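You operate a simulated robot arm through the tools that you are given. There is no shell and no other tool. Be economical: measure what you need, move in short steps, check, and stop when the job is done.

You run a simulated robot arm. Do the job below in one go: nothing can be reset, and whatever is moved stays where it is left.

## Task
Test the sample door's earth strap and tighten the loose wing nut.
Fine: tester on, green earth magnet in its brass cup, blue probe on the frame pad and the door pad, over 50 is a fault; probe back, tester off; touch nothing else on the fixture. Set down upright: green earth magnet.

It is judged by the outcome, as a careful person would: the job done as asked, and still so three seconds after it is handed in. It fails if anything else is knocked over, pushed out of place, dropped, spilled or broken.

## Robot
A 7-joint arm with a two-finger parallel gripper, fixed in place. Base frame: the origin is at the foot of the arm, x ahead of it, y to its left, z up. Lengths are in m, angles in degrees, forces in N, time in s.
With the tool pointing down near the work surface it reaches from about 0.12 to 0.64 m from the base axis. Its first joint turns from -66.0 to 66.0 degrees. Payload 2.4 kg.
The TCP is the grasp point between the finger pads, 0.03 m short of the fingertips. In the tool frame z runs along the fingers and y along their closing line. The gripper opens to 0.094 m. The fingers are 0.028 m wide and 0.01 m thick; the gripper's body (0.05 by 0.096 m) begins 0.055 m behind the TCP.
Orientation is told as [roll, pitch, yaw] about the base's x, y, z axes, in that order, counted from this pose: with the fingers straight down and closing along the base's y, the tool's x points along the base's -x, its y along +y and its z along -z.

## Interface
- The arm moves only by the tool step_arm. Its argument "moves" is a list of rows, each a list of 7 numbers: the shift along the base's x, y, z in mm, then the turn, a rotation vector about the base's x, y, z in degrees, then the finger opening in mm, from 0 to 94. In form: [[x, y, z, ax, ay, az, jaw], ...]. A call has 1 to 10 rows; each row shifts and turns the commanded pose from where the row before left it. Rows are played at 5 a second. More than 0.05 m and 8.6 degrees between two rows, or a gripper value outside its range, and nothing of the call is played. Where a pose cannot be reached the arm comes as near as it can. A force on the tool above 90 N (or 10 N above the force at the start of the call, whichever is more), or a blocked arm, ends the call early, and 0.2 s more pass. The fingers move at their own pace (about 0.153 m/s each) and stop on an object; they squeeze with about 35 N. The grip force told is the motor's: it shows also when the fingers shut on nothing. Time passes only in rows, and 0.2 s behind the last, so rows that do not move let the fingers close. The reply holds the time, the measured pose of the TCP, the force on the tool along the base axes, the opening and the grip force, in the units named above and with some noise, with the torque about the TCP (base axes, N m) and any sound that the robot's microphone picked up.
- Cameras (640 x 400 px; columns grow to the right, rows downward): "scene" is fixed at [0.0402, 0.4728, 1.4456]; the picture's right is [-0.75, -0.66, 0.00], its down [-0.37, 0.42, -0.83] and it looks along [0.55, -0.62, -0.56] (base axes); focal length 356 px, centre (320, 200). "wrist" rides on the gripper at [0.076, 0.014, -0.102] in the tool frame; the picture's right is [-0.18, 0.98, 0.00], its down [-0.75, -0.14, -0.64] and it looks along [-0.63, -0.12, 0.77] (tool axes); focal length 243 px, centre (320, 200). There is no depth. A picture from a camera that has moved, and an enlarged one, comes with that camera's place and axes in the base frame and with its lens.
- camera(camera): a new picture of that camera. It takes no simulated time.
- close_up(camera, box): a new picture of the part [left, top, right, bottom] of that camera's present view, enlarged. It takes no simulated time.
- finish_job(): hands the job in; it is judged then, once.

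Work in short steps. Places have to be worked out from the pictures, the camera data and where the tool is seen: move nearer, look again, correct. Check each grasp and each placing, and mend what went wrong. You have 120 turns and 68 pictures in all, those below and enlarged ones among them. Open the gripper and draw the arm clear of the work before you hand the job in, unless the task says otherwise; then end with one line.

The tools are called after "Emit:" as name(argument=value, ...) on one line, values as JSON. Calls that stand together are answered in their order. step_arm: Moves the arm, as the interface text tells. Its arguments: {"type":"object","properties":{"moves":{"type":"array"}},"required":["moves"]} The other tools are called the same way: camera (camera) takes a picture; close_up (camera, box) takes an enlarged picture of a part of a camera's view; finish_job () hands the job in.

At the start:

```text
time_s: 0.0
tcp_pos: [0.3866, 0.1092, 1.1275]
orientation: [0.0, 0.0, 0.1]
ft_force: [0.4, -0.6, 0.4]
moment: [0.05, -0.03, 0.02]
grip_width: 0.0939
grasp_force: 0.0
```

scene: 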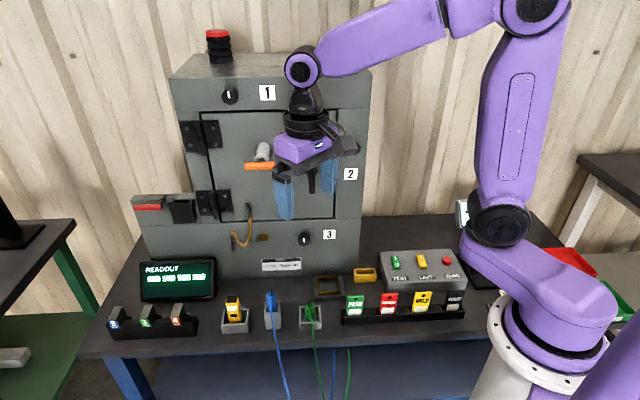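
wrist: 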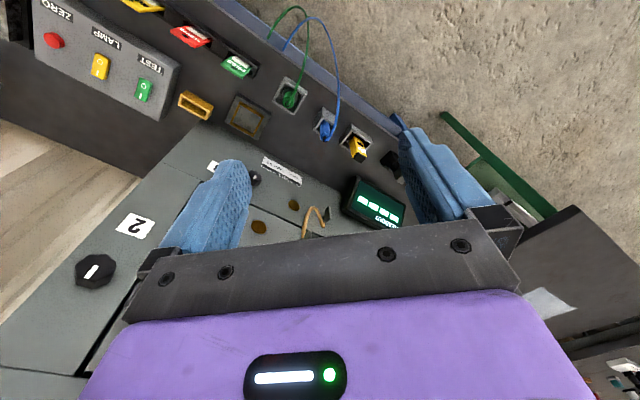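

I start by enlarging the scene view to identify the parts: fixture, console, probe, earth magnet, cups.

Emit:
close_up(camera="scene", box=[90, 240, 290, 365])

Emit:
close_up(camera="scene", box=[290, 235, 490, 360])

Emit:
close_up(camera="scene", box=[130, 130, 370, 280])

```text
3.20 times, centred on (190, 302) of scene
camera zoom: at [0.0402, 0.4728, 1.4456], right [-0.75, -0.66, 0.0], down [-0.37, 0.42, -0.83], along [0.55, -0.62, -0.56], focal length 1138 px, centre (736, -128)
```

zoom: 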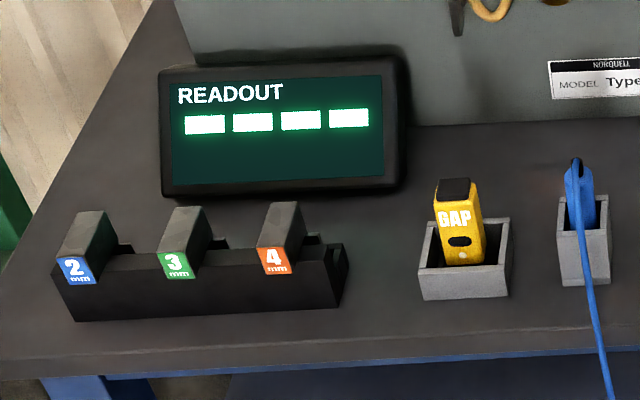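

```text
3.20 times, centred on (390, 298) of scene
camera zoom: at [0.0402, 0.4728, 1.4456], right [-0.75, -0.66, 0.0], down [-0.37, 0.42, -0.83], along [0.55, -0.62, -0.56], focal length 1138 px, centre (96, -112)
```

zoom: 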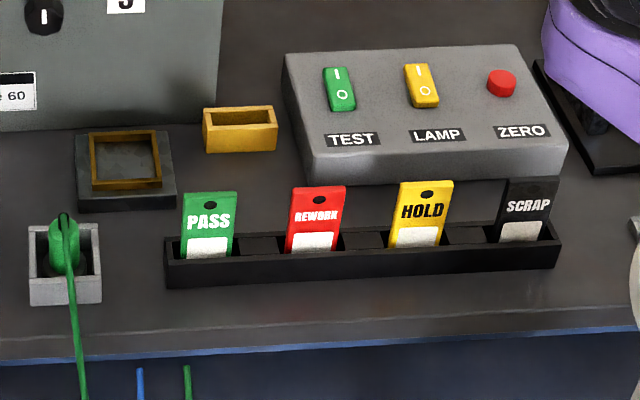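

```text
2.67 times, centred on (250, 205) of scene
camera zoom: at [0.0402, 0.4728, 1.4456], right [-0.75, -0.66, 0.0], down [-0.37, 0.42, -0.83], along [0.55, -0.62, -0.56], focal length 949 px, centre (507, 187)
```

zoom: 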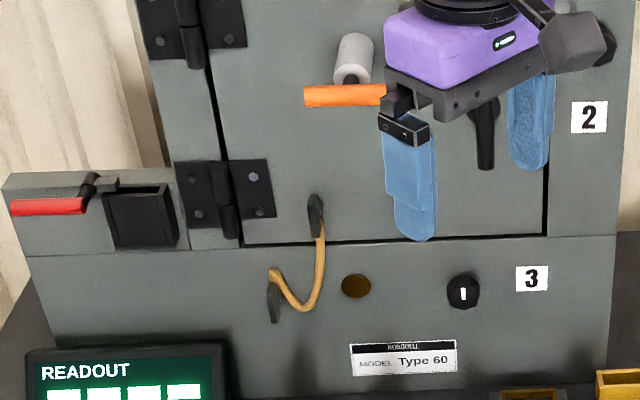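

I enlarge the wrist view to see the pads and strap, before moving.

Emit:
close_up(camera="wrist", box=[200, 130, 420, 268])

Emit:
close_up(camera="wrist", box=[160, 40, 400, 190])

```text
2.90 times, centred on (310, 199) of wrist
camera zoom: at [0.3109, 0.1247, 1.2286], right [0.18, 0.98, 0.0], down [0.75, -0.14, 0.64], along [0.63, -0.12, -0.77], focal length 703 px, centre (349, 203)
```

zoom: 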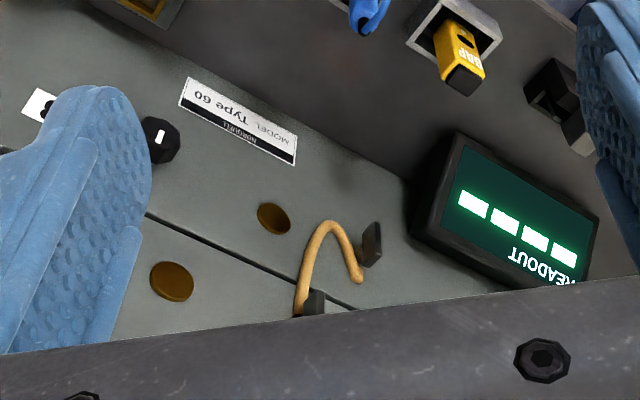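

```text
2.67 times, centred on (280, 115) of wrist
camera zoom: at [0.3109, 0.1247, 1.2286], right [0.18, 0.98, 0.0], down [0.75, -0.14, 0.64], along [0.63, -0.12, -0.77], focal length 647 px, centre (427, 427)
```

zoom: 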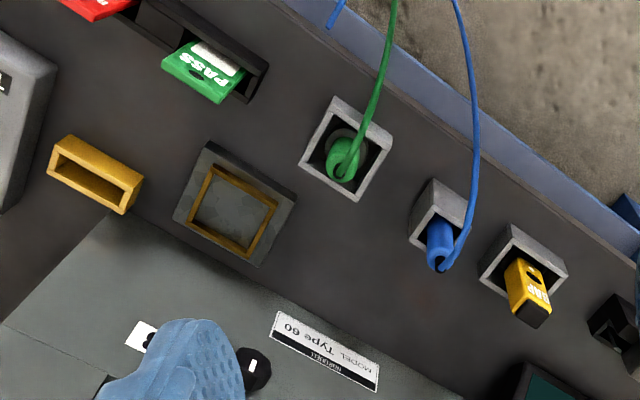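

The magnet holster is near (0.45, 0.04), the pads are on the face, and the strap has nuts at both ends. I back the arm off toward the base to get a second viewpoint for triangulation.

Emit:
step_arm(moves=[[-40, 0, 0, 0, 0, 0, 94], [-40, 0, 0, 0, 0, 0, 94], [-40, 0, -20, 0, 0, 0, 94], [0, 0, -30, 0, 0, 0, 94], [0, 0, -30, 0, 0, 0, 94], [0, 0, 0, 0, 0, 0, 94]])

Emit:
camera(camera="wrist")

Emit:
camera(camera="scene")

```text
time_s: 1.4
tcp_pos: [0.2664, 0.1103, 1.0458]
orientation: [0.0, 0.0, 0.0]
ft_force: [0.2, -0.2, -0.6]
moment: [0.03, -0.03, 0.02]
grip_width: 0.0939
grasp_force: 0.1
```

```text
60 pictures are left
camera wrist: at [0.1905, 0.1255, 1.1474], right [0.18, 0.98, 0.0], down [0.75, -0.14, 0.64], along [0.63, -0.12, -0.77], focal length 243 px, centre (320, 200)
```

wrist: 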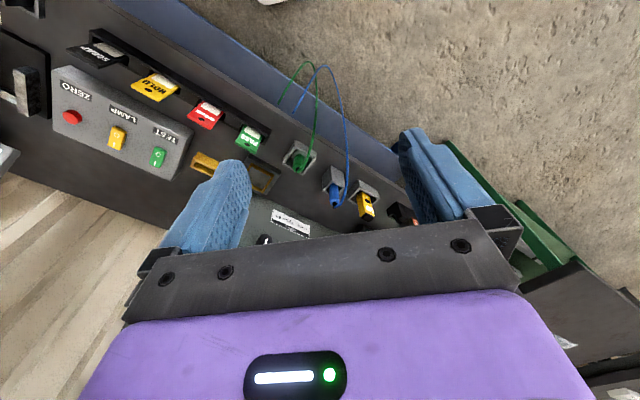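

```text
59 pictures are left
```

scene: 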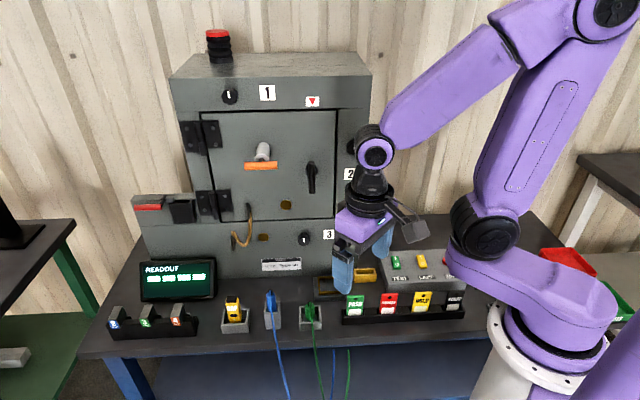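

Triangulating: TEST rocker is at about (0.395, -0.282, 0.67). The whole bench is turned 45°, so the face normal is about (-0.7, 0.7). I move above TEST with yaw 45° and closed fingers to look at its state.

Emit:
step_arm(moves=[[10, -40, -15, 0, 0, 7.5, 40], [10, -40, -15, 0, 0, 7.5, 0], [10, -40, -15, 0, 0, 7.5, 0], [12, -40, -15, 0, 0, 7.5, 0], [12, -40, -15, 0, 0, 7.5, 0], [12, -40, -15, 0, 0, 7.5, 0], [12, -40, -15, 0, 0, 0, 0], [12, -40, -15, 0, 0, 0, 0], [12, -40, -15, 0, 0, 0, 0], [12, -30, -15, 0, 0, 0, 0]])

Emit:
camera(camera="wrist")

Emit:
close_up(camera="scene", box=[200, 180, 360, 280])

```text
time_s: 3.6
tcp_pos: [0.3807, -0.2812, 0.8966]
orientation: [0.0, -0.1, 44.9]
ft_force: [-0.6, 0.5, 0.4]
moment: [0.01, -0.03, 0.01]
grip_width: 0.0003
grasp_force: 33.1
```

```text
58 pictures are left
camera wrist: at [0.318, -0.3238, 0.9988], right [-0.56, 0.83, 0.0], down [0.63, 0.43, 0.64], along [0.53, 0.36, -0.77], focal length 243 px, centre (320, 200)
```

wrist: 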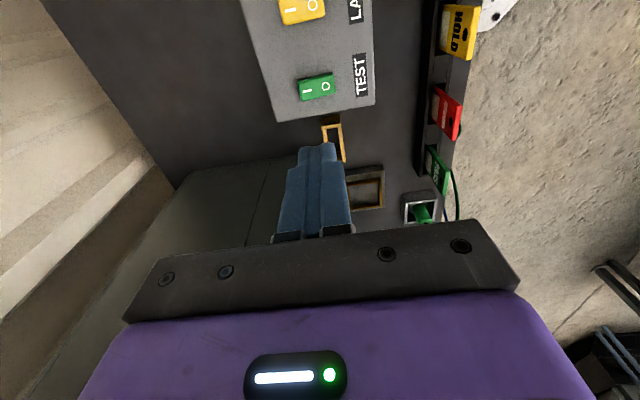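

```text
4.00 times, centred on (280, 230) of scene
camera zoom: at [0.0402, 0.4728, 1.4456], right [-0.75, -0.66, 0.0], down [-0.37, 0.42, -0.83], along [0.55, -0.62, -0.56], focal length 1423 px, centre (480, 80)
```

zoom: 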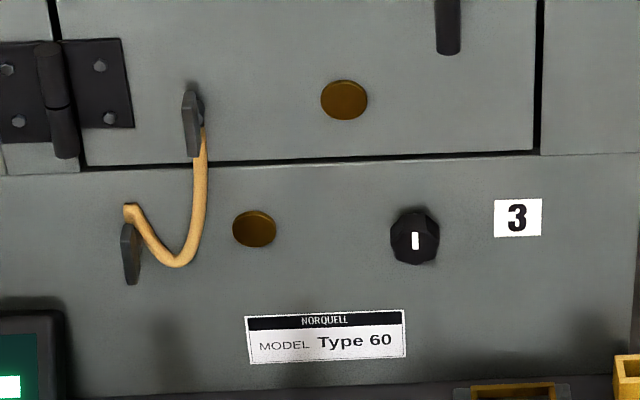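

TEST is confirmed at (0.396, -0.280, ~0.67). I look at the rocker's tilt in close-up before pressing.

Emit:
close_up(camera="wrist", box=[240, 30, 400, 130])

Emit:
close_up(camera="scene", box=[370, 235, 470, 298])

```text
4.00 times, centred on (320, 80) of wrist
camera zoom: at [0.318, -0.3238, 0.9988], right [-0.56, 0.83, 0.0], down [0.63, 0.43, 0.64], along [0.53, 0.36, -0.77], focal length 970 px, centre (320, 680)
```

zoom: 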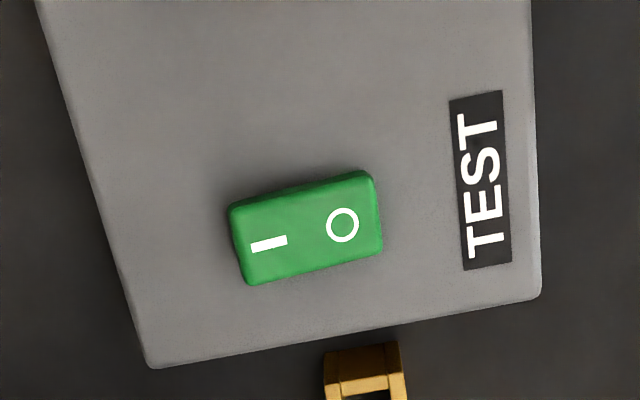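

```text
6.35 times, centred on (420, 266) of scene
camera zoom: at [0.0402, 0.4728, 1.4456], right [-0.75, -0.66, 0.0], down [-0.37, 0.42, -0.83], along [0.55, -0.62, -0.56], focal length 2259 px, centre (-315, -222)
```

zoom: 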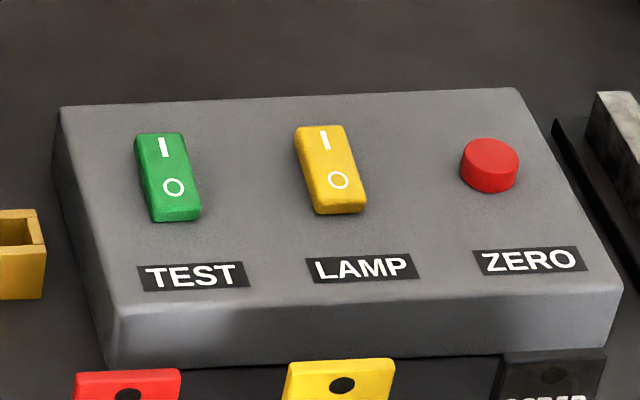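

The I end is at about (0.404, -0.286) on the surface. I move over it, down to a tip height of ~0.70, then look.

Emit:
step_arm(moves=[[25, -7, -10, 0, 0, 0, 0], [0, 0, -40, 0, 0, 0, 0], [0, 0, -40, 0, 0, 0, 0], [0, 0, -40, 0, 0, 0, 0], [0, 0, -30, 0, 0, 0, 0], [0, 0, -10, 0, 0, 0, 0]])

Emit:
close_up(camera="scene", box=[320, 205, 480, 305])

```text
time_s: 5.0
tcp_pos: [0.4056, -0.2873, 0.7257]
orientation: [0.0, 0.0, 44.9]
ft_force: [0.4, -0.4, -0.3]
moment: [0.0, 0.02, 0.02]
grip_width: 0.0
grasp_force: 33.0
```

```text
4.00 times, centred on (400, 255) of scene
camera zoom: at [0.0402, 0.4728, 1.4456], right [-0.75, -0.66, 0.0], down [-0.37, 0.42, -0.83], along [0.55, -0.62, -0.56], focal length 1423 px, centre (0, -20)
```

zoom: 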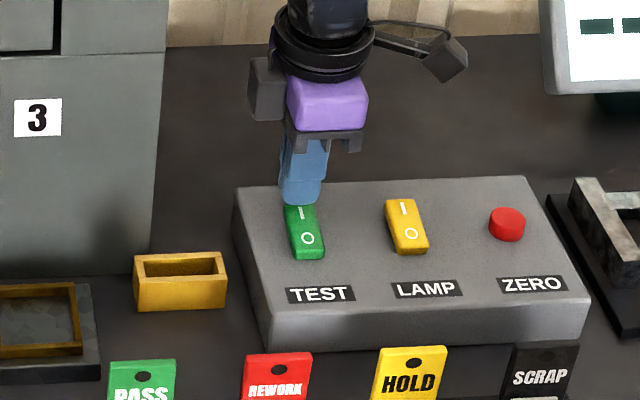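

The fingertip is right above the I end. I press down in small steps.

Emit:
step_arm(moves=[[0, 0, -8, 0, 0, 0, 0], [0, 0, -6, 0, 0, 0, 0], [0, 0, -5, 0, 0, 0, 0], [0, 0, -4, 0, 0, 0, 0]])

```text
time_s: 6.0
tcp_pos: [0.4068, -0.2874, 0.7096]
orientation: [-0.1, 0.0, 45.0]
ft_force: [-6.4, 3.8, 26.9]
moment: [0.26, 0.44, 0.02]
grip_width: 0.0
grasp_force: 33.1
stopped in row 4: the force on the tool passed its limit at 103 N (the readings are from after the stop); the commanded pose is now the measured one
```

The press met solid contact. I lift and check the readout and rocker.

Emit:
step_arm(moves=[[0, 0, 20, 0, 0, 0, 0], [0, 0, 40, 0, 0, 0, 0], [0, 0, 0, 0, 0, 0, 0]])

Emit:
camera(camera="scene")

Emit:
close_up(camera="scene", box=[130, 245, 450, 320])

```text
time_s: 6.8
tcp_pos: [0.4069, -0.2896, 0.7682]
orientation: [-0.3, 0.0, 45.1]
ft_force: [-0.6, 0.1, 1.0]
moment: [-0.01, 0.01, -0.01]
grip_width: 0.0001
grasp_force: 32.8
```

```text
53 pictures are left
```

scene: 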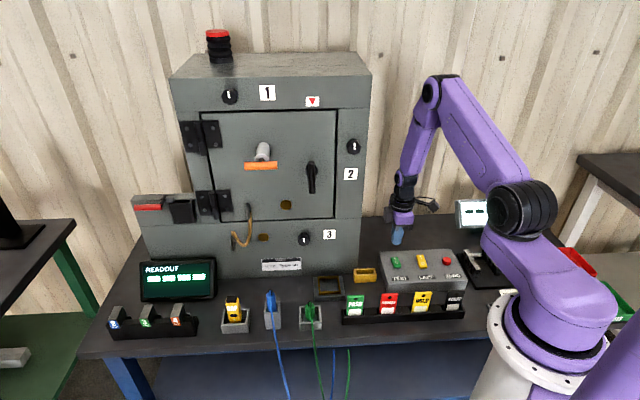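

```text
2.00 times, centred on (290, 282) of scene
camera zoom: at [0.0402, 0.4728, 1.4456], right [-0.75, -0.66, 0.0], down [-0.37, 0.42, -0.83], along [0.55, -0.62, -0.56], focal length 712 px, centre (380, 35)
```

zoom: 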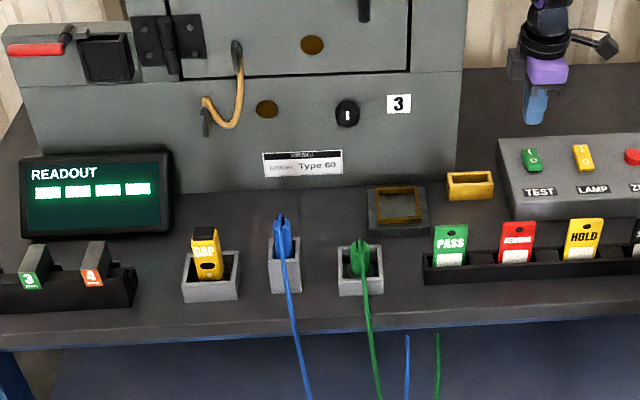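

The big readout is unchanged; I zoom in on the rocker and the small white display behind the robot.

Emit:
close_up(camera="scene", box=[370, 190, 498, 270])

```text
5.00 times, centred on (434, 230) of scene
camera zoom: at [0.0402, 0.4728, 1.4456], right [-0.75, -0.66, 0.0], down [-0.37, 0.42, -0.83], along [0.55, -0.62, -0.56], focal length 1779 px, centre (-250, 50)
```

zoom: 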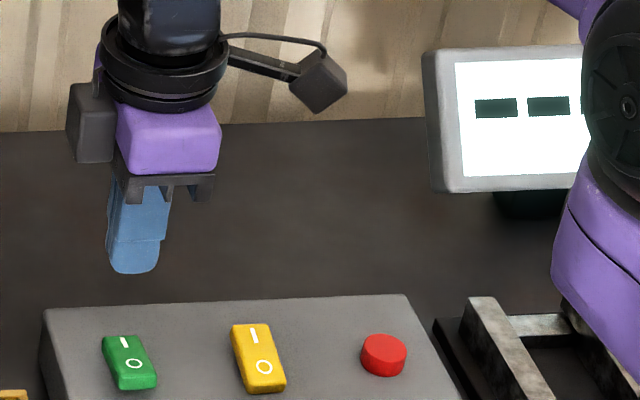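

The rocker's I end is now down compared to LAMP, so TEST is on. Next I raise and go above the magnet holster area to look, keeping clear of the fixture face.

Emit:
step_arm(moves=[[-10, 20, 40, 0, 0, 0, 0], [-20, 40, 40, 0, 0, 0, 0], [-20, 40, 0, 0, 0, 0, 0], [0, 45, 0, 0, 0, 0, 30], [10, 45, 0, 0, 0, 0, 60], [20, 40, 0, 0, 0, 0, 90], [20, 40, 0, 0, 0, 0, 94], [10, 0, 0, 0, 0, 0, 94]])

Emit:
camera(camera="wrist")

```text
refused: row 2 steps farther than a row can; nothing moved
```

```text
50 pictures are left
camera wrist: at [0.3439, -0.3331, 0.8707], right [-0.56, 0.83, 0.0], down [0.63, 0.43, 0.64], along [0.53, 0.36, -0.77], focal length 243 px, centre (320, 200)
```

wrist: 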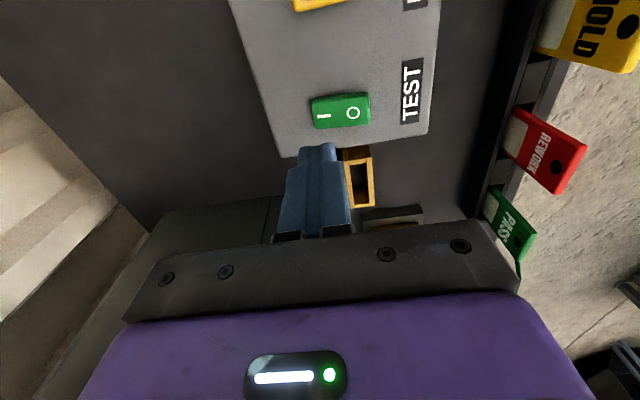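

One row was too long; I replay with shorter rows.

Emit:
step_arm(moves=[[-10, 20, 40, 0, 0, 0, 0], [-20, 30, 30, 0, 0, 0, 0], [-20, 40, 0, 0, 0, 0, 0], [0, 45, 0, 0, 0, 0, 30], [10, 45, 0, 0, 0, 0, 60], [20, 40, 0, 0, 0, 0, 90], [20, 40, 0, 0, 0, 0, 94], [10, 0, 0, 0, 0, 0, 94]])

Emit:
camera(camera="wrist")

```text
time_s: 8.6
tcp_pos: [0.4173, -0.0289, 0.8379]
orientation: [-0.1, 0.1, 44.9]
ft_force: [-0.1, -0.7, 0.1]
moment: [0.03, 0.0, -0.01]
grip_width: 0.094
grasp_force: 0.1
```

```text
49 pictures are left
camera wrist: at [0.3536, -0.0719, 0.9403], right [-0.56, 0.83, 0.0], down [0.63, 0.43, 0.64], along [0.53, 0.36, -0.77], focal length 243 px, centre (320, 200)
```

wrist: 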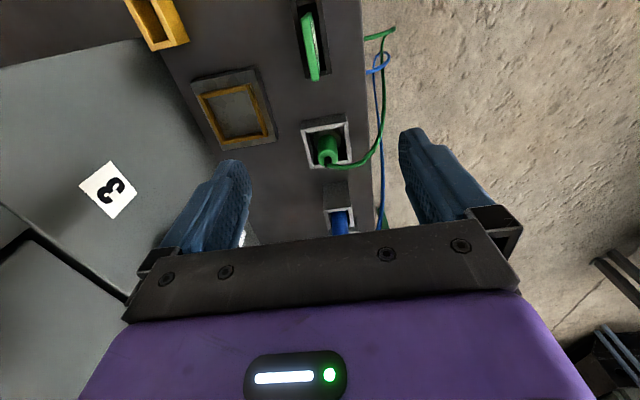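

Good view of the cup and both holsters; I enlarge it.

Emit:
close_up(camera="wrist", box=[180, 55, 400, 193])

Emit:
close_up(camera="scene", box=[255, 265, 365, 334])

```text
2.90 times, centred on (290, 124) of wrist
camera zoom: at [0.3536, -0.0719, 0.9403], right [-0.56, 0.83, 0.0], down [0.63, 0.43, 0.64], along [0.53, 0.36, -0.77], focal length 703 px, centre (407, 420)
```

zoom: 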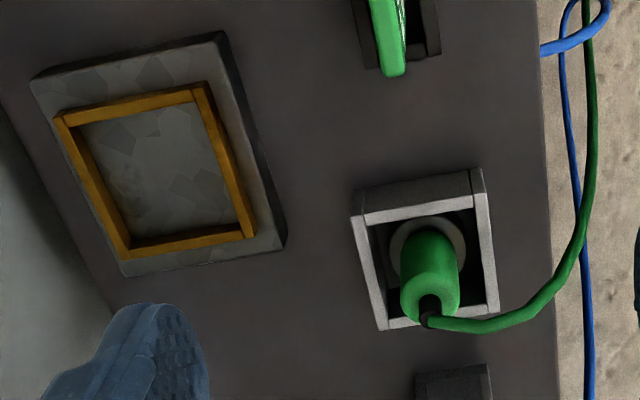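

```text
5.80 times, centred on (310, 300) of scene
camera zoom: at [0.0402, 0.4728, 1.4456], right [-0.75, -0.66, 0.0], down [-0.37, 0.42, -0.83], along [0.55, -0.62, -0.56], focal length 2062 px, centre (378, -377)
```

zoom: 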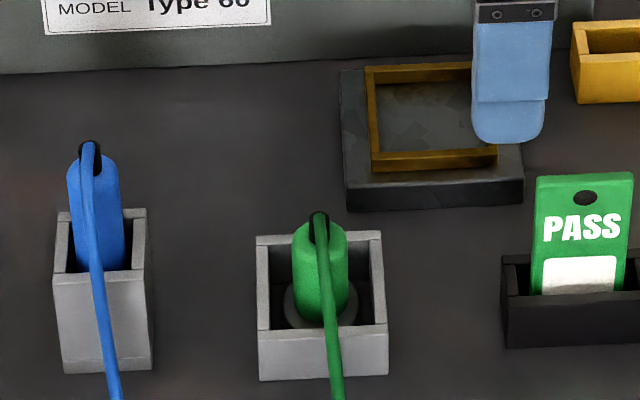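

Magnet is at about (0.476, 0.024), handle top ~0.68, rim ~0.65. The brass cup floor is at about (0.510, -0.098, 0.633). I turn to yaw -45° so the fingers close along the bench direction, with the cable passing between them.

Emit:
step_arm(moves=[[0, 0, 0, 0, 0, -8.5, 94], [0, 0, 0, 0, 0, -8.5, 94], [0, 0, 0, 0, 0, -8.5, 94], [0, 0, 0, 0, 0, -8.5, 94], [0, 0, 0, 0, 0, -8.5, 94], [0, 0, 0, 0, 0, -8.5, 94], [0, 0, 0, 0, 0, -8.5, 94], [0, 0, 0, 0, 0, -8.5, 94], [0, 0, 0, 0, 0, -8.5, 94], [0, 0, 0, 0, 0, -8.5, 94]])

Emit:
step_arm(moves=[[15, 15, 0, 0, 0, -5, 94], [20, 20, 0, -5, -5, 0, 94], [23, 18, 0, -5, -5, 0, 94], [0, 0, 0, -4.14, -4.14, 0, 60], [0, 0, 0, 0, 0, 0, 60]])

Emit:
camera(camera="wrist")

```text
time_s: 10.8
tcp_pos: [0.419, -0.0301, 0.8385]
orientation: [-0.1, 0.0, -40.2]
ft_force: [-0.4, 0.4, 0.1]
moment: [0.0, 0.0, 0.01]
grip_width: 0.094
grasp_force: 0.1
```

```text
time_s: 12.0
tcp_pos: [0.4761, 0.0248, 0.8383]
orientation: [-0.1, -20.2, -45.0]
ft_force: [0.3, 0.2, -0.1]
moment: [0.0, -0.03, -0.02]
grip_width: 0.0595
grasp_force: 0.0
```

```text
46 pictures are left
camera wrist: at [0.411, 0.1101, 0.9083], right [0.82, 0.57, 0.06], down [0.25, -0.44, 0.86], along [0.52, -0.69, -0.5], focal length 243 px, centre (320, 200)
```

wrist: 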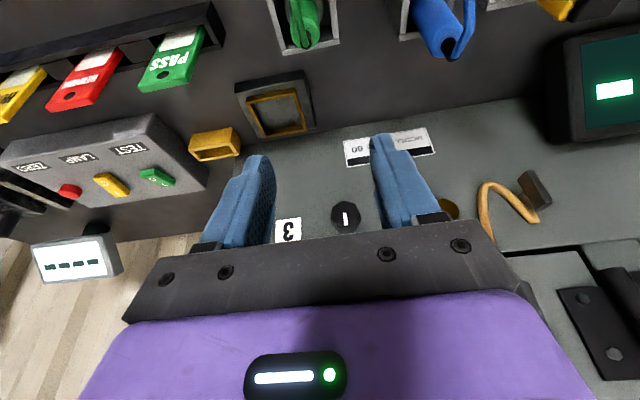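

Tilt is set (tip toward the fixture, wrist leaning away). I lower to TCP z 0.70 around the handle and check alignment.

Emit:
step_arm(moves=[[-1, -1, -45, 0, 0, 0, 60], [0, 0, -45, 0, 0, 0, 60], [0, 0, -35, 0, 0, 0, 60], [0, 0, -10, 0, 0, 0, 60]])

Emit:
close_up(camera="scene", box=[230, 235, 390, 335])

Emit:
camera(camera="wrist")

```text
time_s: 13.0
tcp_pos: [0.4755, 0.0242, 0.7041]
orientation: [-0.1, -20.0, -45.0]
ft_force: [-0.6, 0.6, 0.4]
moment: [-0.01, -0.02, 0.02]
grip_width: 0.0599
grasp_force: 0.1
```

```text
4.00 times, centred on (310, 285) of scene
camera zoom: at [0.0402, 0.4728, 1.4456], right [-0.75, -0.66, 0.0], down [-0.37, 0.42, -0.83], along [0.55, -0.62, -0.56], focal length 1423 px, centre (360, -140)
```

zoom: 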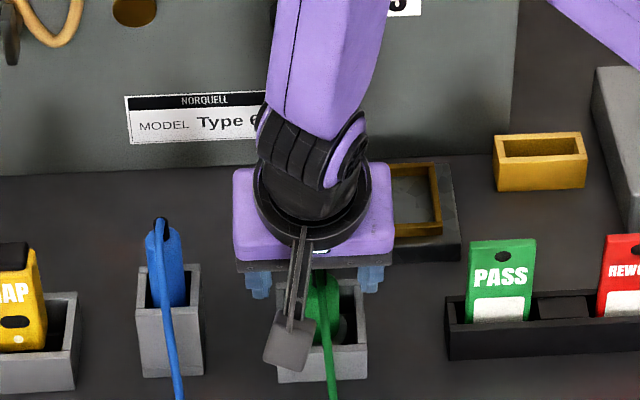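

```text
44 pictures are left
camera wrist: at [0.4111, 0.1102, 0.7732], right [0.82, 0.57, 0.06], down [0.25, -0.44, 0.86], along [0.52, -0.69, -0.5], focal length 243 px, centre (320, 200)
```

wrist: 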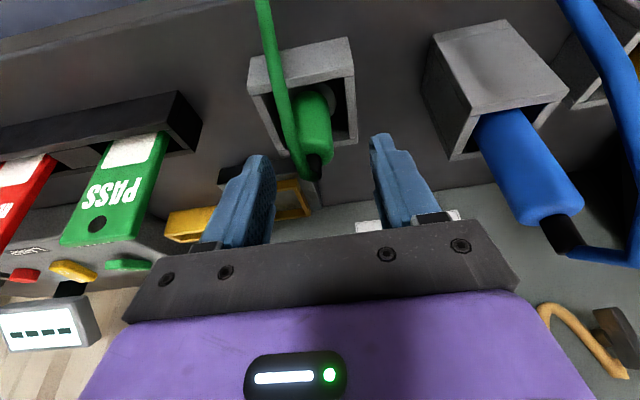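

The handle is between the fingers; handle top is at about (0.477, 0.020). I drop to TCP z ~0.688 and close.

Emit:
step_arm(moves=[[-1, -1, -8, 0, 0, 0, 50], [0, 0, -8, 0, 0, 0, 50], [0, 0, 0, 0, 0, 0, 10], [0, 0, 0, 0, 0, 0, 10], [0, 0, 0, 0, 0, 0, 10]])

```text
time_s: 14.2
tcp_pos: [0.4743, 0.0217, 0.6876]
orientation: [-0.2, -20.1, -45.2]
ft_force: [-1.9, -1.5, 4.7]
moment: [0.0, -0.01, -0.01]
grip_width: 0.0248
grasp_force: 34.7
```

Gripped at 24.8 mm. I lift gradually.

Emit:
step_arm(moves=[[0, 0, 6, 0, 0, 0, 10], [0, 0, 10, 0, 0, 0, 10], [0, 0, 25, 0, 0, 0, 10], [0, 0, 25, 0, 0, 0, 10], [0, 0, 0, 0, 0, 0, 10]])

Emit:
camera(camera="wrist")

Emit:
camera(camera="scene")

```text
time_s: 15.4
tcp_pos: [0.4736, 0.0226, 0.7534]
orientation: [-0.2, -19.9, -45.0]
ft_force: [-0.2, 0.4, -2.1]
moment: [0.02, -0.02, -0.02]
grip_width: 0.0248
grasp_force: 34.9
```

```text
43 pictures are left
camera wrist: at [0.4088, 0.1084, 0.8237], right [0.82, 0.57, 0.06], down [0.25, -0.44, 0.86], along [0.52, -0.69, -0.5], focal length 243 px, centre (320, 200)
```

wrist: 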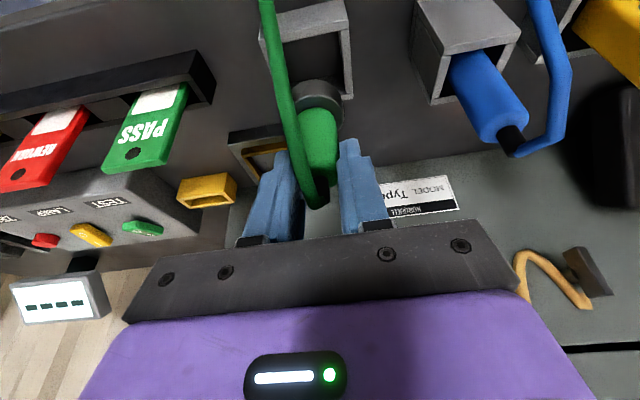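

```text
42 pictures are left
```

scene: 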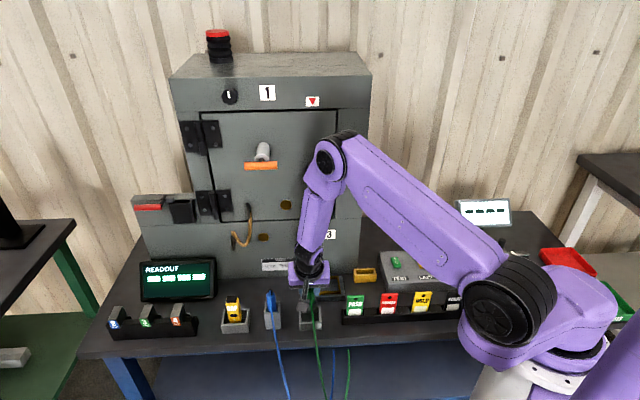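

Magnet is held upright. I carry it above the cup at (0.510, -0.098) at this height and check.

Emit:
step_arm(moves=[[9, -30, 0, 0, 0, 0, 10], [9, -30, 0, 0, 0, 0, 10], [9, -30, 0, 0, 0, 0, 10], [9, -30, 0, 0, 0, 0, 10], [0, 0, 0, 0, 0, 0, 10]])

Emit:
camera(camera="wrist")

Emit:
close_up(camera="scene", box=[270, 230, 398, 310])

```text
time_s: 16.6
tcp_pos: [0.509, -0.0987, 0.754]
orientation: [-0.2, -20.0, -45.1]
ft_force: [-0.1, -0.3, -1.5]
moment: [-0.01, -0.04, 0.01]
grip_width: 0.0248
grasp_force: 35.1
```

```text
41 pictures are left
camera wrist: at [0.445, -0.0118, 0.8233], right [0.82, 0.57, 0.06], down [0.25, -0.44, 0.86], along [0.52, -0.69, -0.5], focal length 243 px, centre (320, 200)
```

wrist: 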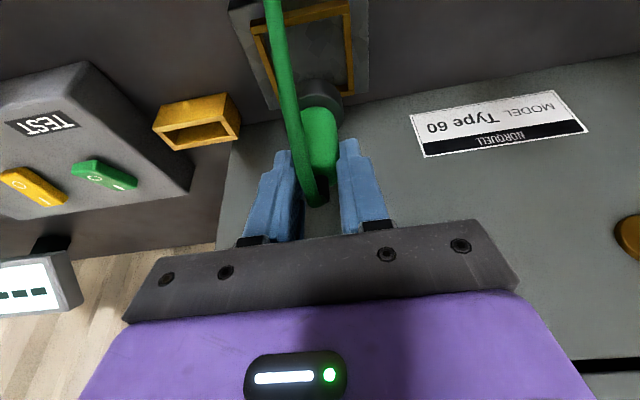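

```text
5.00 times, centred on (334, 270) of scene
camera zoom: at [0.0403, 0.4727, 1.4456], right [-0.75, -0.66, 0.0], down [-0.37, 0.42, -0.83], along [0.55, -0.62, -0.56], focal length 1779 px, centre (250, -150)
```

zoom: 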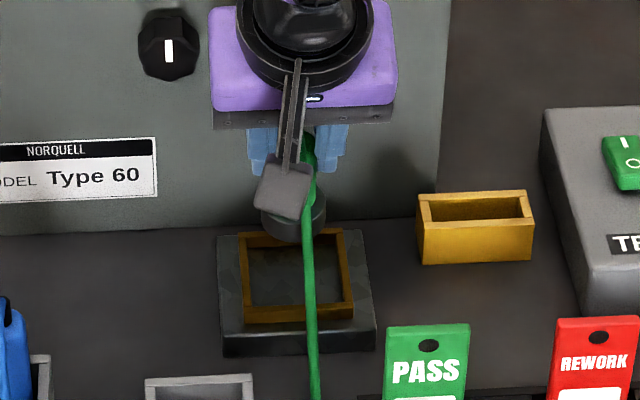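

Roughly above the cup; I lower 30 mm and re-check the alignment.

Emit:
step_arm(moves=[[0, 0, -15, 0, 0, 0, 10], [0, 0, -15, 0, 0, 0, 10], [0, 0, 0, 0, 0, 0, 10]])

Emit:
camera(camera="wrist")

Emit:
close_up(camera="scene", box=[270, 230, 398, 310])

```text
time_s: 17.4
tcp_pos: [0.5087, -0.0976, 0.7244]
orientation: [-0.3, -20.0, -45.1]
ft_force: [-0.2, -0.3, -0.8]
moment: [-0.01, -0.02, -0.02]
grip_width: 0.0247
grasp_force: 35.2
```

```text
39 pictures are left
camera wrist: at [0.4454, -0.0111, 0.7934], right [0.82, 0.57, 0.06], down [0.25, -0.44, 0.86], along [0.52, -0.69, -0.5], focal length 243 px, centre (320, 200)
```

wrist: 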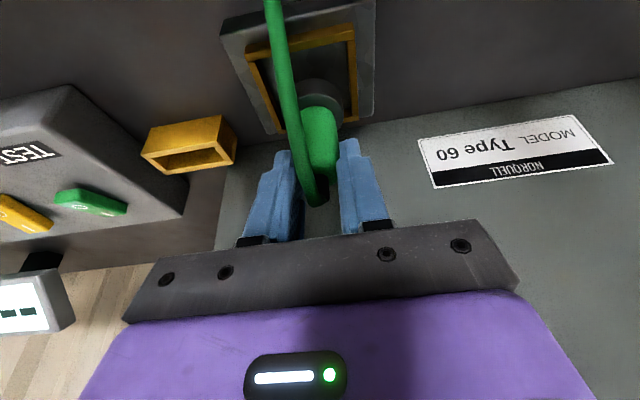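

```text
5.00 times, centred on (334, 270) of scene
camera zoom: at [0.0403, 0.4728, 1.4456], right [-0.75, -0.66, 0.0], down [-0.37, 0.42, -0.83], along [0.55, -0.62, -0.56], focal length 1779 px, centre (250, -150)
```

zoom: 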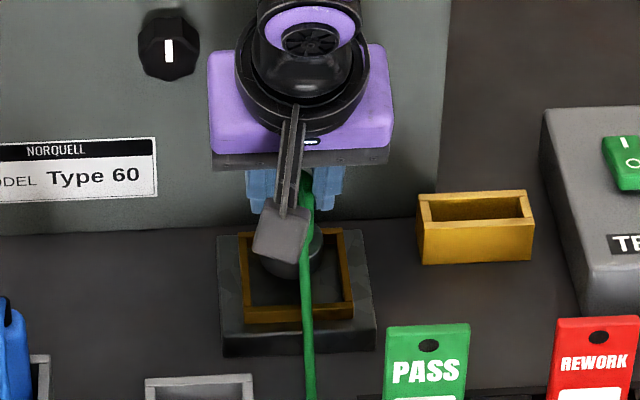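

The disc sits slightly left (+u) and toward the front of the cup centre. I shift ~6 mm along -u and ~5 mm toward the fixture, lower 12 mm and check.

Emit:
step_arm(moves=[[-0.5, -7.5, 0, 0, 0, 0, 10], [0, 0, -12, 0, 0, 0, 10], [0, 0, 0, 0, 0, 0, 10]])

Emit:
close_up(camera="wrist", box=[200, 0, 420, 138])

Emit:
close_up(camera="scene", box=[300, 255, 364, 295])

```text
time_s: 18.2
tcp_pos: [0.5108, -0.1051, 0.7137]
orientation: [0.1, -20.4, -45.2]
ft_force: [4.9, -0.6, 19.6]
moment: [-0.1, -0.71, 0.09]
grip_width: 0.025
grasp_force: 34.9
```

```text
2.90 times, centred on (310, 69) of wrist
camera zoom: at [0.4468, -0.0195, 0.7828], right [0.82, 0.57, 0.07], down [0.24, -0.44, 0.86], along [0.52, -0.69, -0.5], focal length 703 px, centre (349, 580)
```

zoom: 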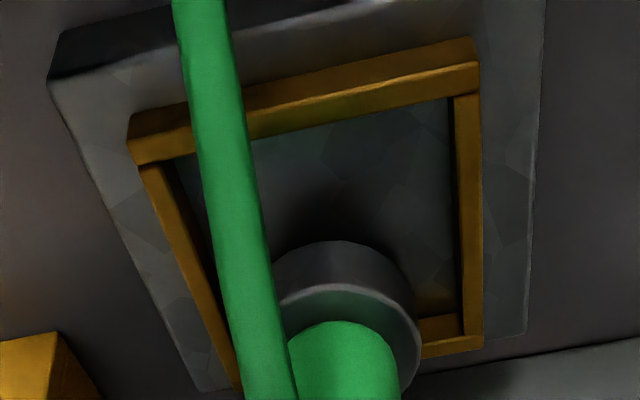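

```text
10.00 times, centred on (332, 275) of scene
camera zoom: at [0.04, 0.4728, 1.4456], right [-0.75, -0.66, 0.0], down [-0.37, 0.42, -0.83], along [0.55, -0.62, -0.56], focal length 3558 px, centre (200, -550)
```

zoom: 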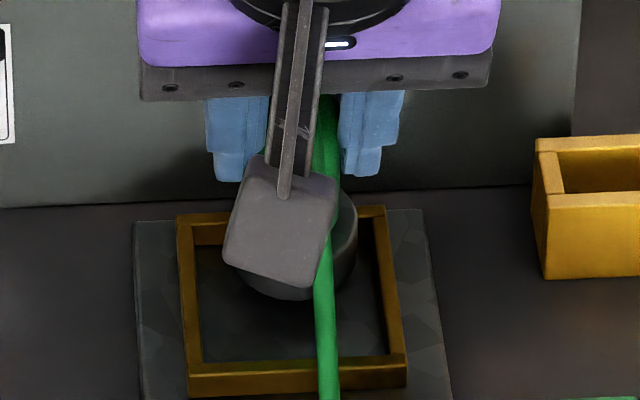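

Contact (20 N): the disc touched the back rim, so it's lower than I judged and needs to go ~12 mm back toward the front. I lift slightly, shift, and check.

Emit:
step_arm(moves=[[0, 0, 8, 0, 0, 0, 10], [-5, 3.5, 0, 0, 0, 0, 10], [-5.5, 3, 0, 0, 0, 0, 10], [0, 0, 0, 0, 0, 0, 10]])

Emit:
close_up(camera="wrist", box=[200, 0, 420, 138])

Emit:
close_up(camera="scene", box=[300, 255, 364, 295])

```text
time_s: 19.2
tcp_pos: [0.4979, -0.0987, 0.7201]
orientation: [-0.2, -20.0, -45.1]
ft_force: [-0.1, -0.4, -1.2]
moment: [-0.04, -0.03, -0.03]
grip_width: 0.0249
grasp_force: 34.7
```

```text
2.90 times, centred on (310, 69) of wrist
camera zoom: at [0.4336, -0.0126, 0.7894], right [0.82, 0.57, 0.06], down [0.25, -0.44, 0.86], along [0.52, -0.69, -0.5], focal length 703 px, centre (349, 580)
```

zoom: 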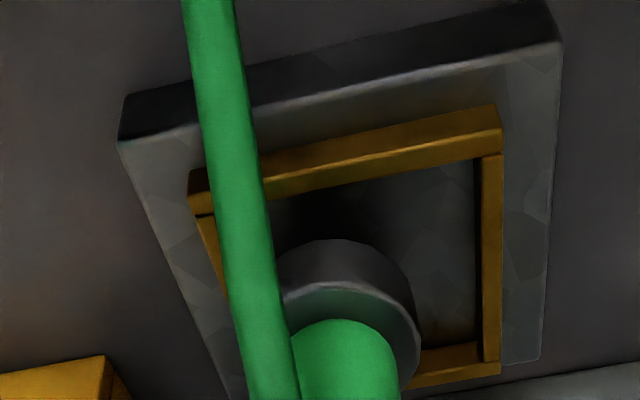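

```text
10.00 times, centred on (332, 275) of scene
camera zoom: at [0.0402, 0.4728, 1.4456], right [-0.75, -0.66, 0.0], down [-0.37, 0.42, -0.83], along [0.55, -0.62, -0.56], focal length 3558 px, centre (200, -550)
```

zoom: 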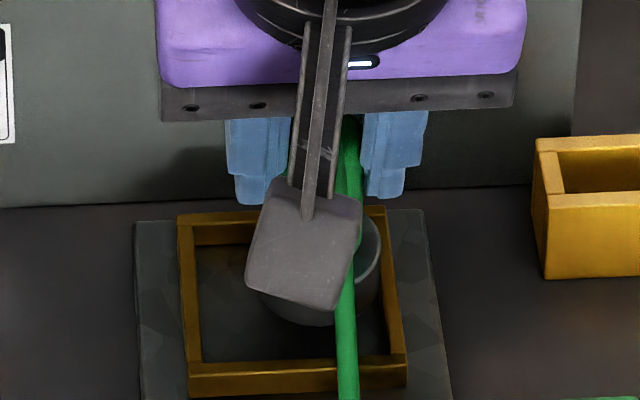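

Fore-aft now looks centred; sideways the disc is ~5 mm too far right. I shift (+4,+3) mm and lower in small steps watching force.

Emit:
step_arm(moves=[[4, 3, 0, 0, 0, 0, 10], [0, 0, -6, 0, 0, 0, 10], [0, 0, -5, 0, 0, 0, 10], [0, 0, 0, 0, 0, 0, 10]])

Emit:
close_up(camera="scene", box=[300, 255, 364, 295])

```text
time_s: 20.2
tcp_pos: [0.5029, -0.0969, 0.7087]
orientation: [-0.2, -20.0, -45.0]
ft_force: [0.4, 0.4, -2.0]
moment: [-0.03, -0.01, -0.01]
grip_width: 0.0249
grasp_force: 34.6
```

```text
10.00 times, centred on (332, 275) of scene
camera zoom: at [0.0403, 0.4728, 1.4456], right [-0.75, -0.66, 0.0], down [-0.37, 0.42, -0.83], along [0.55, -0.62, -0.56], focal length 3558 px, centre (200, -550)
```

zoom: 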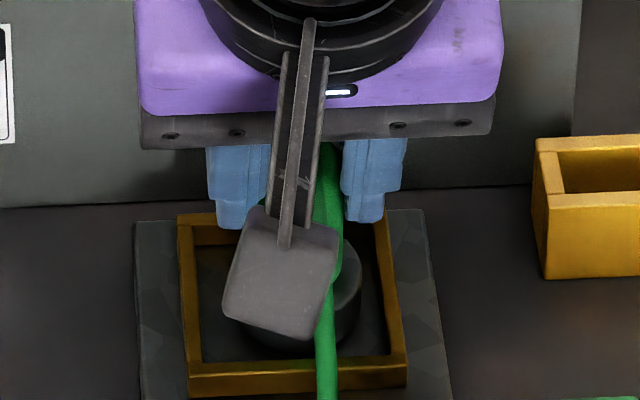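

Now below the earlier contact height with no force, centred. I continue down to the floor.

Emit:
step_arm(moves=[[0, 0, -3, 0, 0, 0, 10], [0, 0, -3, 0, 0, 0, 10], [0, 0, -2, 0, 0, 0, 10]])

```text
time_s: 21.0
tcp_pos: [0.5062, -0.0971, 0.7033]
orientation: [0.0, -20.5, -45.1]
ft_force: [-0.7, -0.7, 25.3]
moment: [0.14, -0.27, 0.09]
grip_width: 0.025
grasp_force: 34.9
```

Contact at TCP z 0.703, 10 mm below rim contact: it's on the cup floor. I release and look.

Emit:
step_arm(moves=[[0, 0, 1, 0, 0, 0, 10], [0, 0, 0, 0, 0, 0, 26], [0, 0, 0, 0, 0, 0, 34], [0, 0, 0, 0, 0, 0, 50], [0, 0, 0, 0, 0, 0, 50]])

Emit:
step_arm(moves=[[0, 0, 10, 0, 0, 0, 50], [-3, 3, 30, 0, 0, 0, 50], [-10, 10, 40, 0, 0, 0, 50], [0, 40, 0, 0, 0, 0, 50], [0, 40, 0, 0, 0, 0, 50], [0, 0, 0, 0, 0, 0, 50]])

Emit:
close_up(camera="scene", box=[130, 245, 370, 320])

Emit:
camera(camera="wrist")

```text
time_s: 22.2
tcp_pos: [0.5026, -0.0952, 0.7008]
orientation: [-0.2, -20.0, -45.0]
ft_force: [1.0, -0.3, -0.6]
moment: [-0.02, 0.0, -0.01]
grip_width: 0.0499
grasp_force: 0.0
```

```text
time_s: 23.6
tcp_pos: [0.4894, -0.0024, 0.782]
orientation: [-0.2, -20.1, -45.0]
ft_force: [-0.6, 0.3, 0.2]
moment: [0.0, -0.02, -0.01]
grip_width: 0.0497
grasp_force: 0.1
```

```text
2.67 times, centred on (250, 282) of scene
camera zoom: at [0.0402, 0.4728, 1.4456], right [-0.75, -0.66, 0.0], down [-0.37, 0.42, -0.83], along [0.55, -0.62, -0.56], focal length 949 px, centre (507, -20)
```

zoom: 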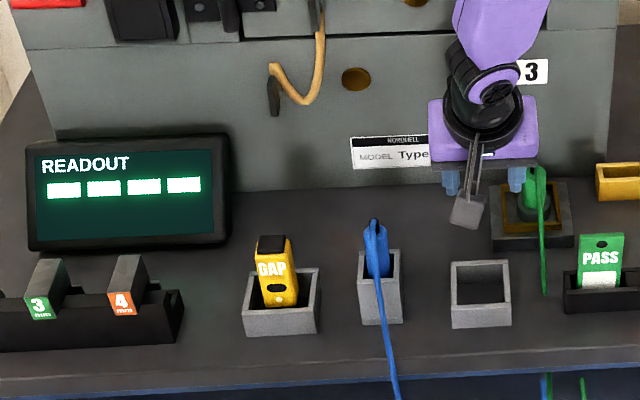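

```text
31 pictures are left
camera wrist: at [0.4246, 0.0835, 0.8511], right [0.82, 0.57, 0.06], down [0.25, -0.44, 0.86], along [0.52, -0.69, -0.5], focal length 243 px, centre (320, 200)
```

wrist: 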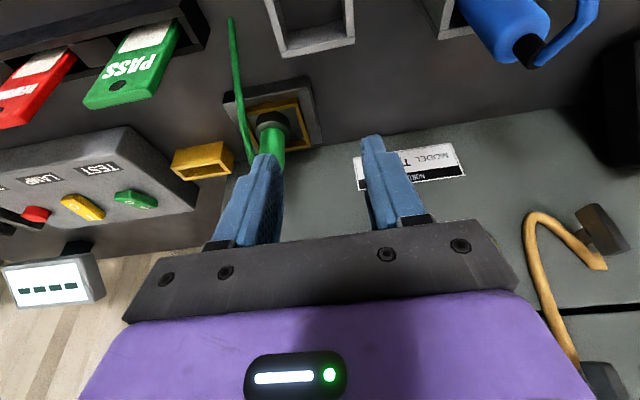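

Magnet stands upright in the cup. The probe top triangulates to (0.548, 0.092, 0.741), rim about 0.68. I untilt the tool and hover above the probe.

Emit:
step_arm(moves=[[10, 15, 20, 5, 5, 0, 60], [12, 20, 15, 5, 5, 0, 60], [12, 20, 0, 4.14, 4.14, 0, 60], [12, 20, 0, 0, 0, 0, 60], [12, 19, 0, 0, 0, 0, 60], [0, 0, 0, 0, 0, 0, 60]])

Emit:
camera(camera="wrist")

```text
time_s: 25.0
tcp_pos: [0.5469, 0.0922, 0.8173]
orientation: [-0.2, 0.1, -45.0]
ft_force: [-0.7, 0.1, 0.1]
moment: [0.02, 0.04, -0.01]
grip_width: 0.0602
grasp_force: 0.0
```

```text
30 pictures are left
camera wrist: at [0.5046, 0.1559, 0.9187], right [0.83, 0.56, 0.0], down [0.43, -0.63, 0.64], along [0.36, -0.53, -0.77], focal length 243 px, centre (320, 200)
```

wrist: 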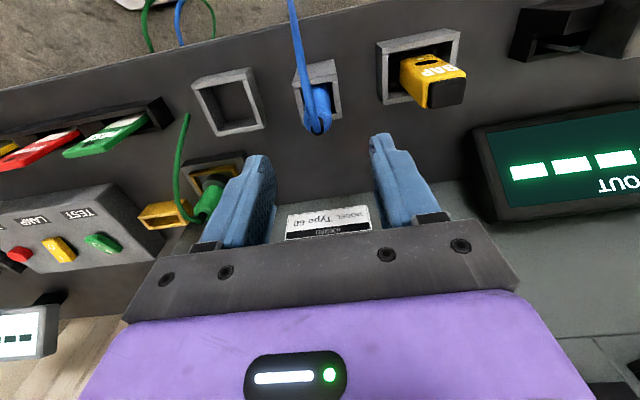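

Alignment is right on ((0.546, 0.0925)). I descend to 0.718 with a narrower opening and close.

Emit:
step_arm(moves=[[-1, 0, -40, 0, 0, 0, 50], [0, 0, -35, 0, 0, 0, 50], [0, 0, -15, 0, 0, 0, 50], [0, 0, -8, 0, 0, 0, 50], [0, 0, 0, 0, 0, 0, 10], [0, 0, 0, 0, 0, 0, 10], [0, 0, 0, 0, 0, 0, 10]])

Emit:
step_arm(moves=[[0, 0, 10, 0, 0, 0, 10], [0, 0, 30, 0, 0, 0, 10], [0, 0, 40, 0, 0, 0, 10], [0, 0, 30, 0, 0, 0, 10], [0, 0, 0, 0, 0, 0, 10]])

Emit:
camera(camera="wrist")

Emit:
close_up(camera="scene", box=[190, 200, 350, 300])

```text
time_s: 26.6
tcp_pos: [0.5469, 0.0911, 0.7185]
orientation: [-0.2, 0.0, -44.9]
ft_force: [0.0, -0.1, -0.2]
moment: [0.02, -0.05, 0.0]
grip_width: 0.0216
grasp_force: 35.2
```

```text
time_s: 27.8
tcp_pos: [0.5464, 0.0919, 0.8287]
orientation: [-0.1, 0.0, -45.0]
ft_force: [0.7, -0.2, -0.4]
moment: [0.01, -0.03, 0.03]
grip_width: 0.0216
grasp_force: 35.0
```

```text
29 pictures are left
camera wrist: at [0.5033, 0.1559, 0.9304], right [0.83, 0.56, 0.0], down [0.43, -0.63, 0.64], along [0.36, -0.53, -0.77], focal length 243 px, centre (320, 200)
```

wrist: 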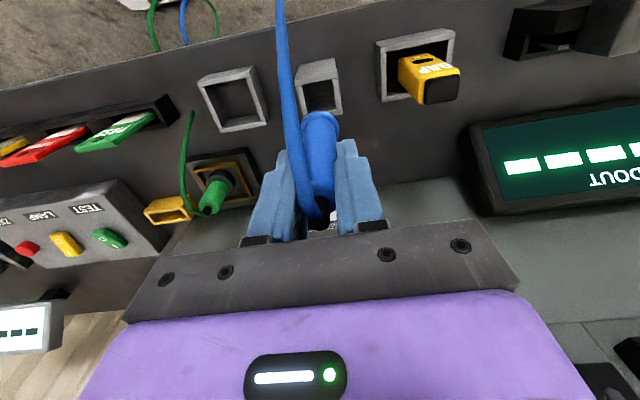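

```text
4.00 times, centred on (270, 250) of scene
camera zoom: at [0.0402, 0.4728, 1.4456], right [-0.75, -0.66, 0.0], down [-0.37, 0.42, -0.83], along [0.55, -0.62, -0.56], focal length 1423 px, centre (520, 0)
```

zoom: 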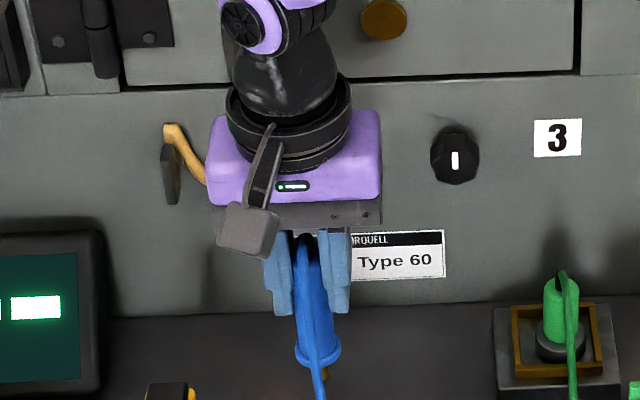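

Probe is gripped, tip about 0.092 m ahead of the TCP. I tilt the tool 75° so the probe points toward the fixture face, staying well clear of it.

Emit:
step_arm(moves=[[0, 0, 5, -5.9, -5.9, 0, 10], [0, 0, 5, -5.9, -5.9, 0, 10], [0, 0, 5, -5.9, -5.9, 0, 10], [0, 0, 0, -5.9, -5.9, 0, 10], [0, 0, 0, -5.9, -5.9, 0, 10], [0, 0, 0, -5.9, -5.9, 0, 10], [0, 0, 0, -5.9, -5.9, 0, 10], [0, 0, 0, -5.9, -5.9, 0, 10], [0, 0, 0, -5.9, -5.9, 0, 10], [0, 0, 0, 0, 0, 0, 10]])

Emit:
camera(camera="scene")

Emit:
camera(camera="wrist")

```text
time_s: 30.0
tcp_pos: [0.5478, 0.0915, 0.843]
orientation: [0.0, -75.3, -45.2]
ft_force: [0.0, 0.0, -0.7]
moment: [0.0, 0.02, -0.05]
grip_width: 0.0215
grasp_force: 35.2
```

```text
27 pictures are left
```

scene: 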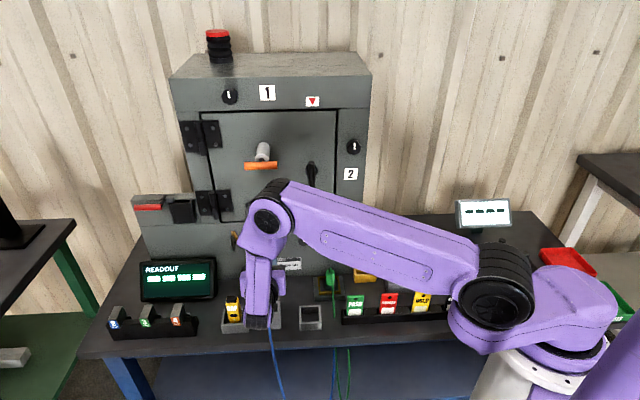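

```text
26 pictures are left
camera wrist: at [0.4739, 0.1857, 0.7953], right [0.73, 0.66, 0.18], down [-0.4, 0.2, 0.89], along [0.55, -0.72, 0.41], focal length 243 px, centre (320, 200)
```

wrist: 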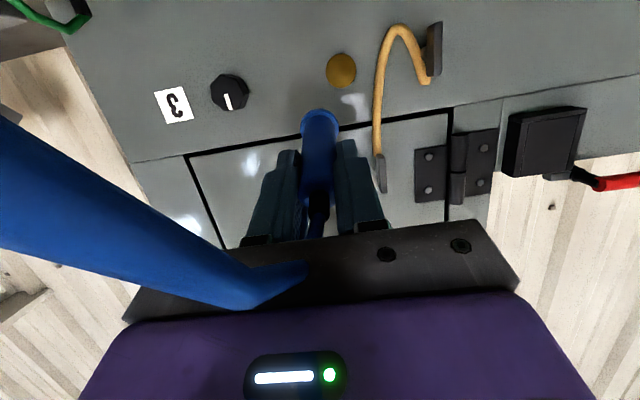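

The wrist view confirms the frame pad at about (0.691, -0.016, 0.778). I move to a standoff with the tip ~20 mm from it.

Emit:
step_arm(moves=[[22, -10, -15, 0, 0, 0, 10], [22, -10, -14, 0, 0, 0, 10], [23, -10, -14, 0, 0, 0, 10], [0, 0, 0, 0, 0, 0, 10]])

Emit:
camera(camera="wrist")

```text
time_s: 31.0
tcp_pos: [0.6134, 0.0616, 0.8003]
orientation: [-0.1, -75.1, -44.9]
ft_force: [0.1, -0.1, -0.2]
moment: [-0.05, 0.01, -0.01]
grip_width: 0.0214
grasp_force: 35.1
```

```text
25 pictures are left
camera wrist: at [0.5409, 0.1558, 0.753], right [0.73, 0.66, 0.18], down [-0.4, 0.2, 0.89], along [0.55, -0.72, 0.41], focal length 243 px, centre (320, 200)
```

wrist: 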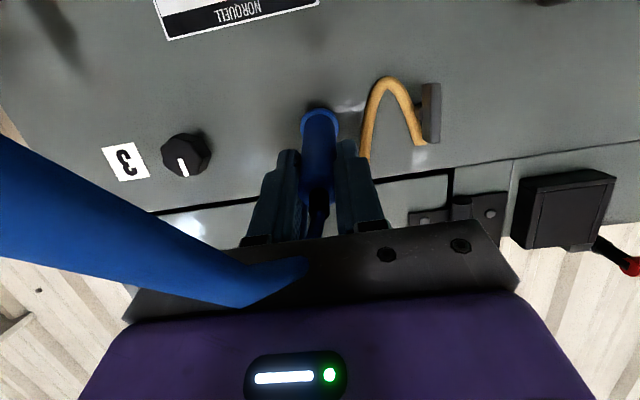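

The pad is directly behind the probe tip as planned. I advance along the face normal in small steps.

Emit:
step_arm(moves=[[5, -5, 0, 0, 0, 0, 10], [4, -4, 0, 0, 0, 0, 10], [2, -2, 0, 0, 0, 0, 10], [2, -2, 0, 0, 0, 0, 10], [1.5, -1.5, 0, 0, 0, 0, 10], [0, 0, 0, 0, 0, 0, 10]])

```text
time_s: 32.4
tcp_pos: [0.6261, 0.0541, 0.8008]
orientation: [-0.5, -75.0, -44.2]
ft_force: [-35.3, 26.4, 8.9]
moment: [0.15, 0.38, -0.49]
grip_width: 0.0217
grasp_force: 35.6
```

Contact is made. I read the display.

Emit:
close_up(camera="scene", box=[120, 190, 300, 302])

```text
3.56 times, centred on (210, 246) of scene
camera zoom: at [0.0393, 0.4734, 1.4454], right [-0.75, -0.66, 0.0], down [-0.37, 0.42, -0.83], along [0.55, -0.62, -0.56], focal length 1265 px, centre (711, 36)
```

zoom: 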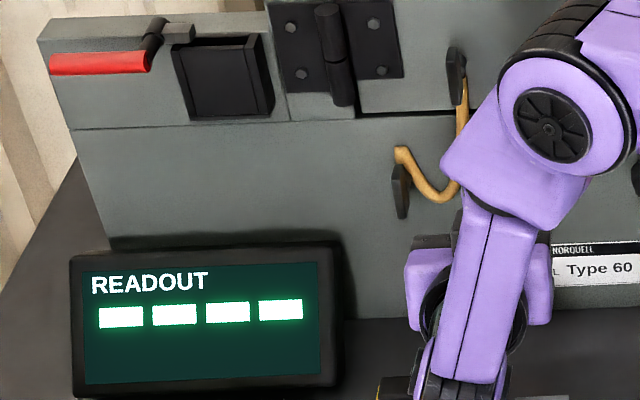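

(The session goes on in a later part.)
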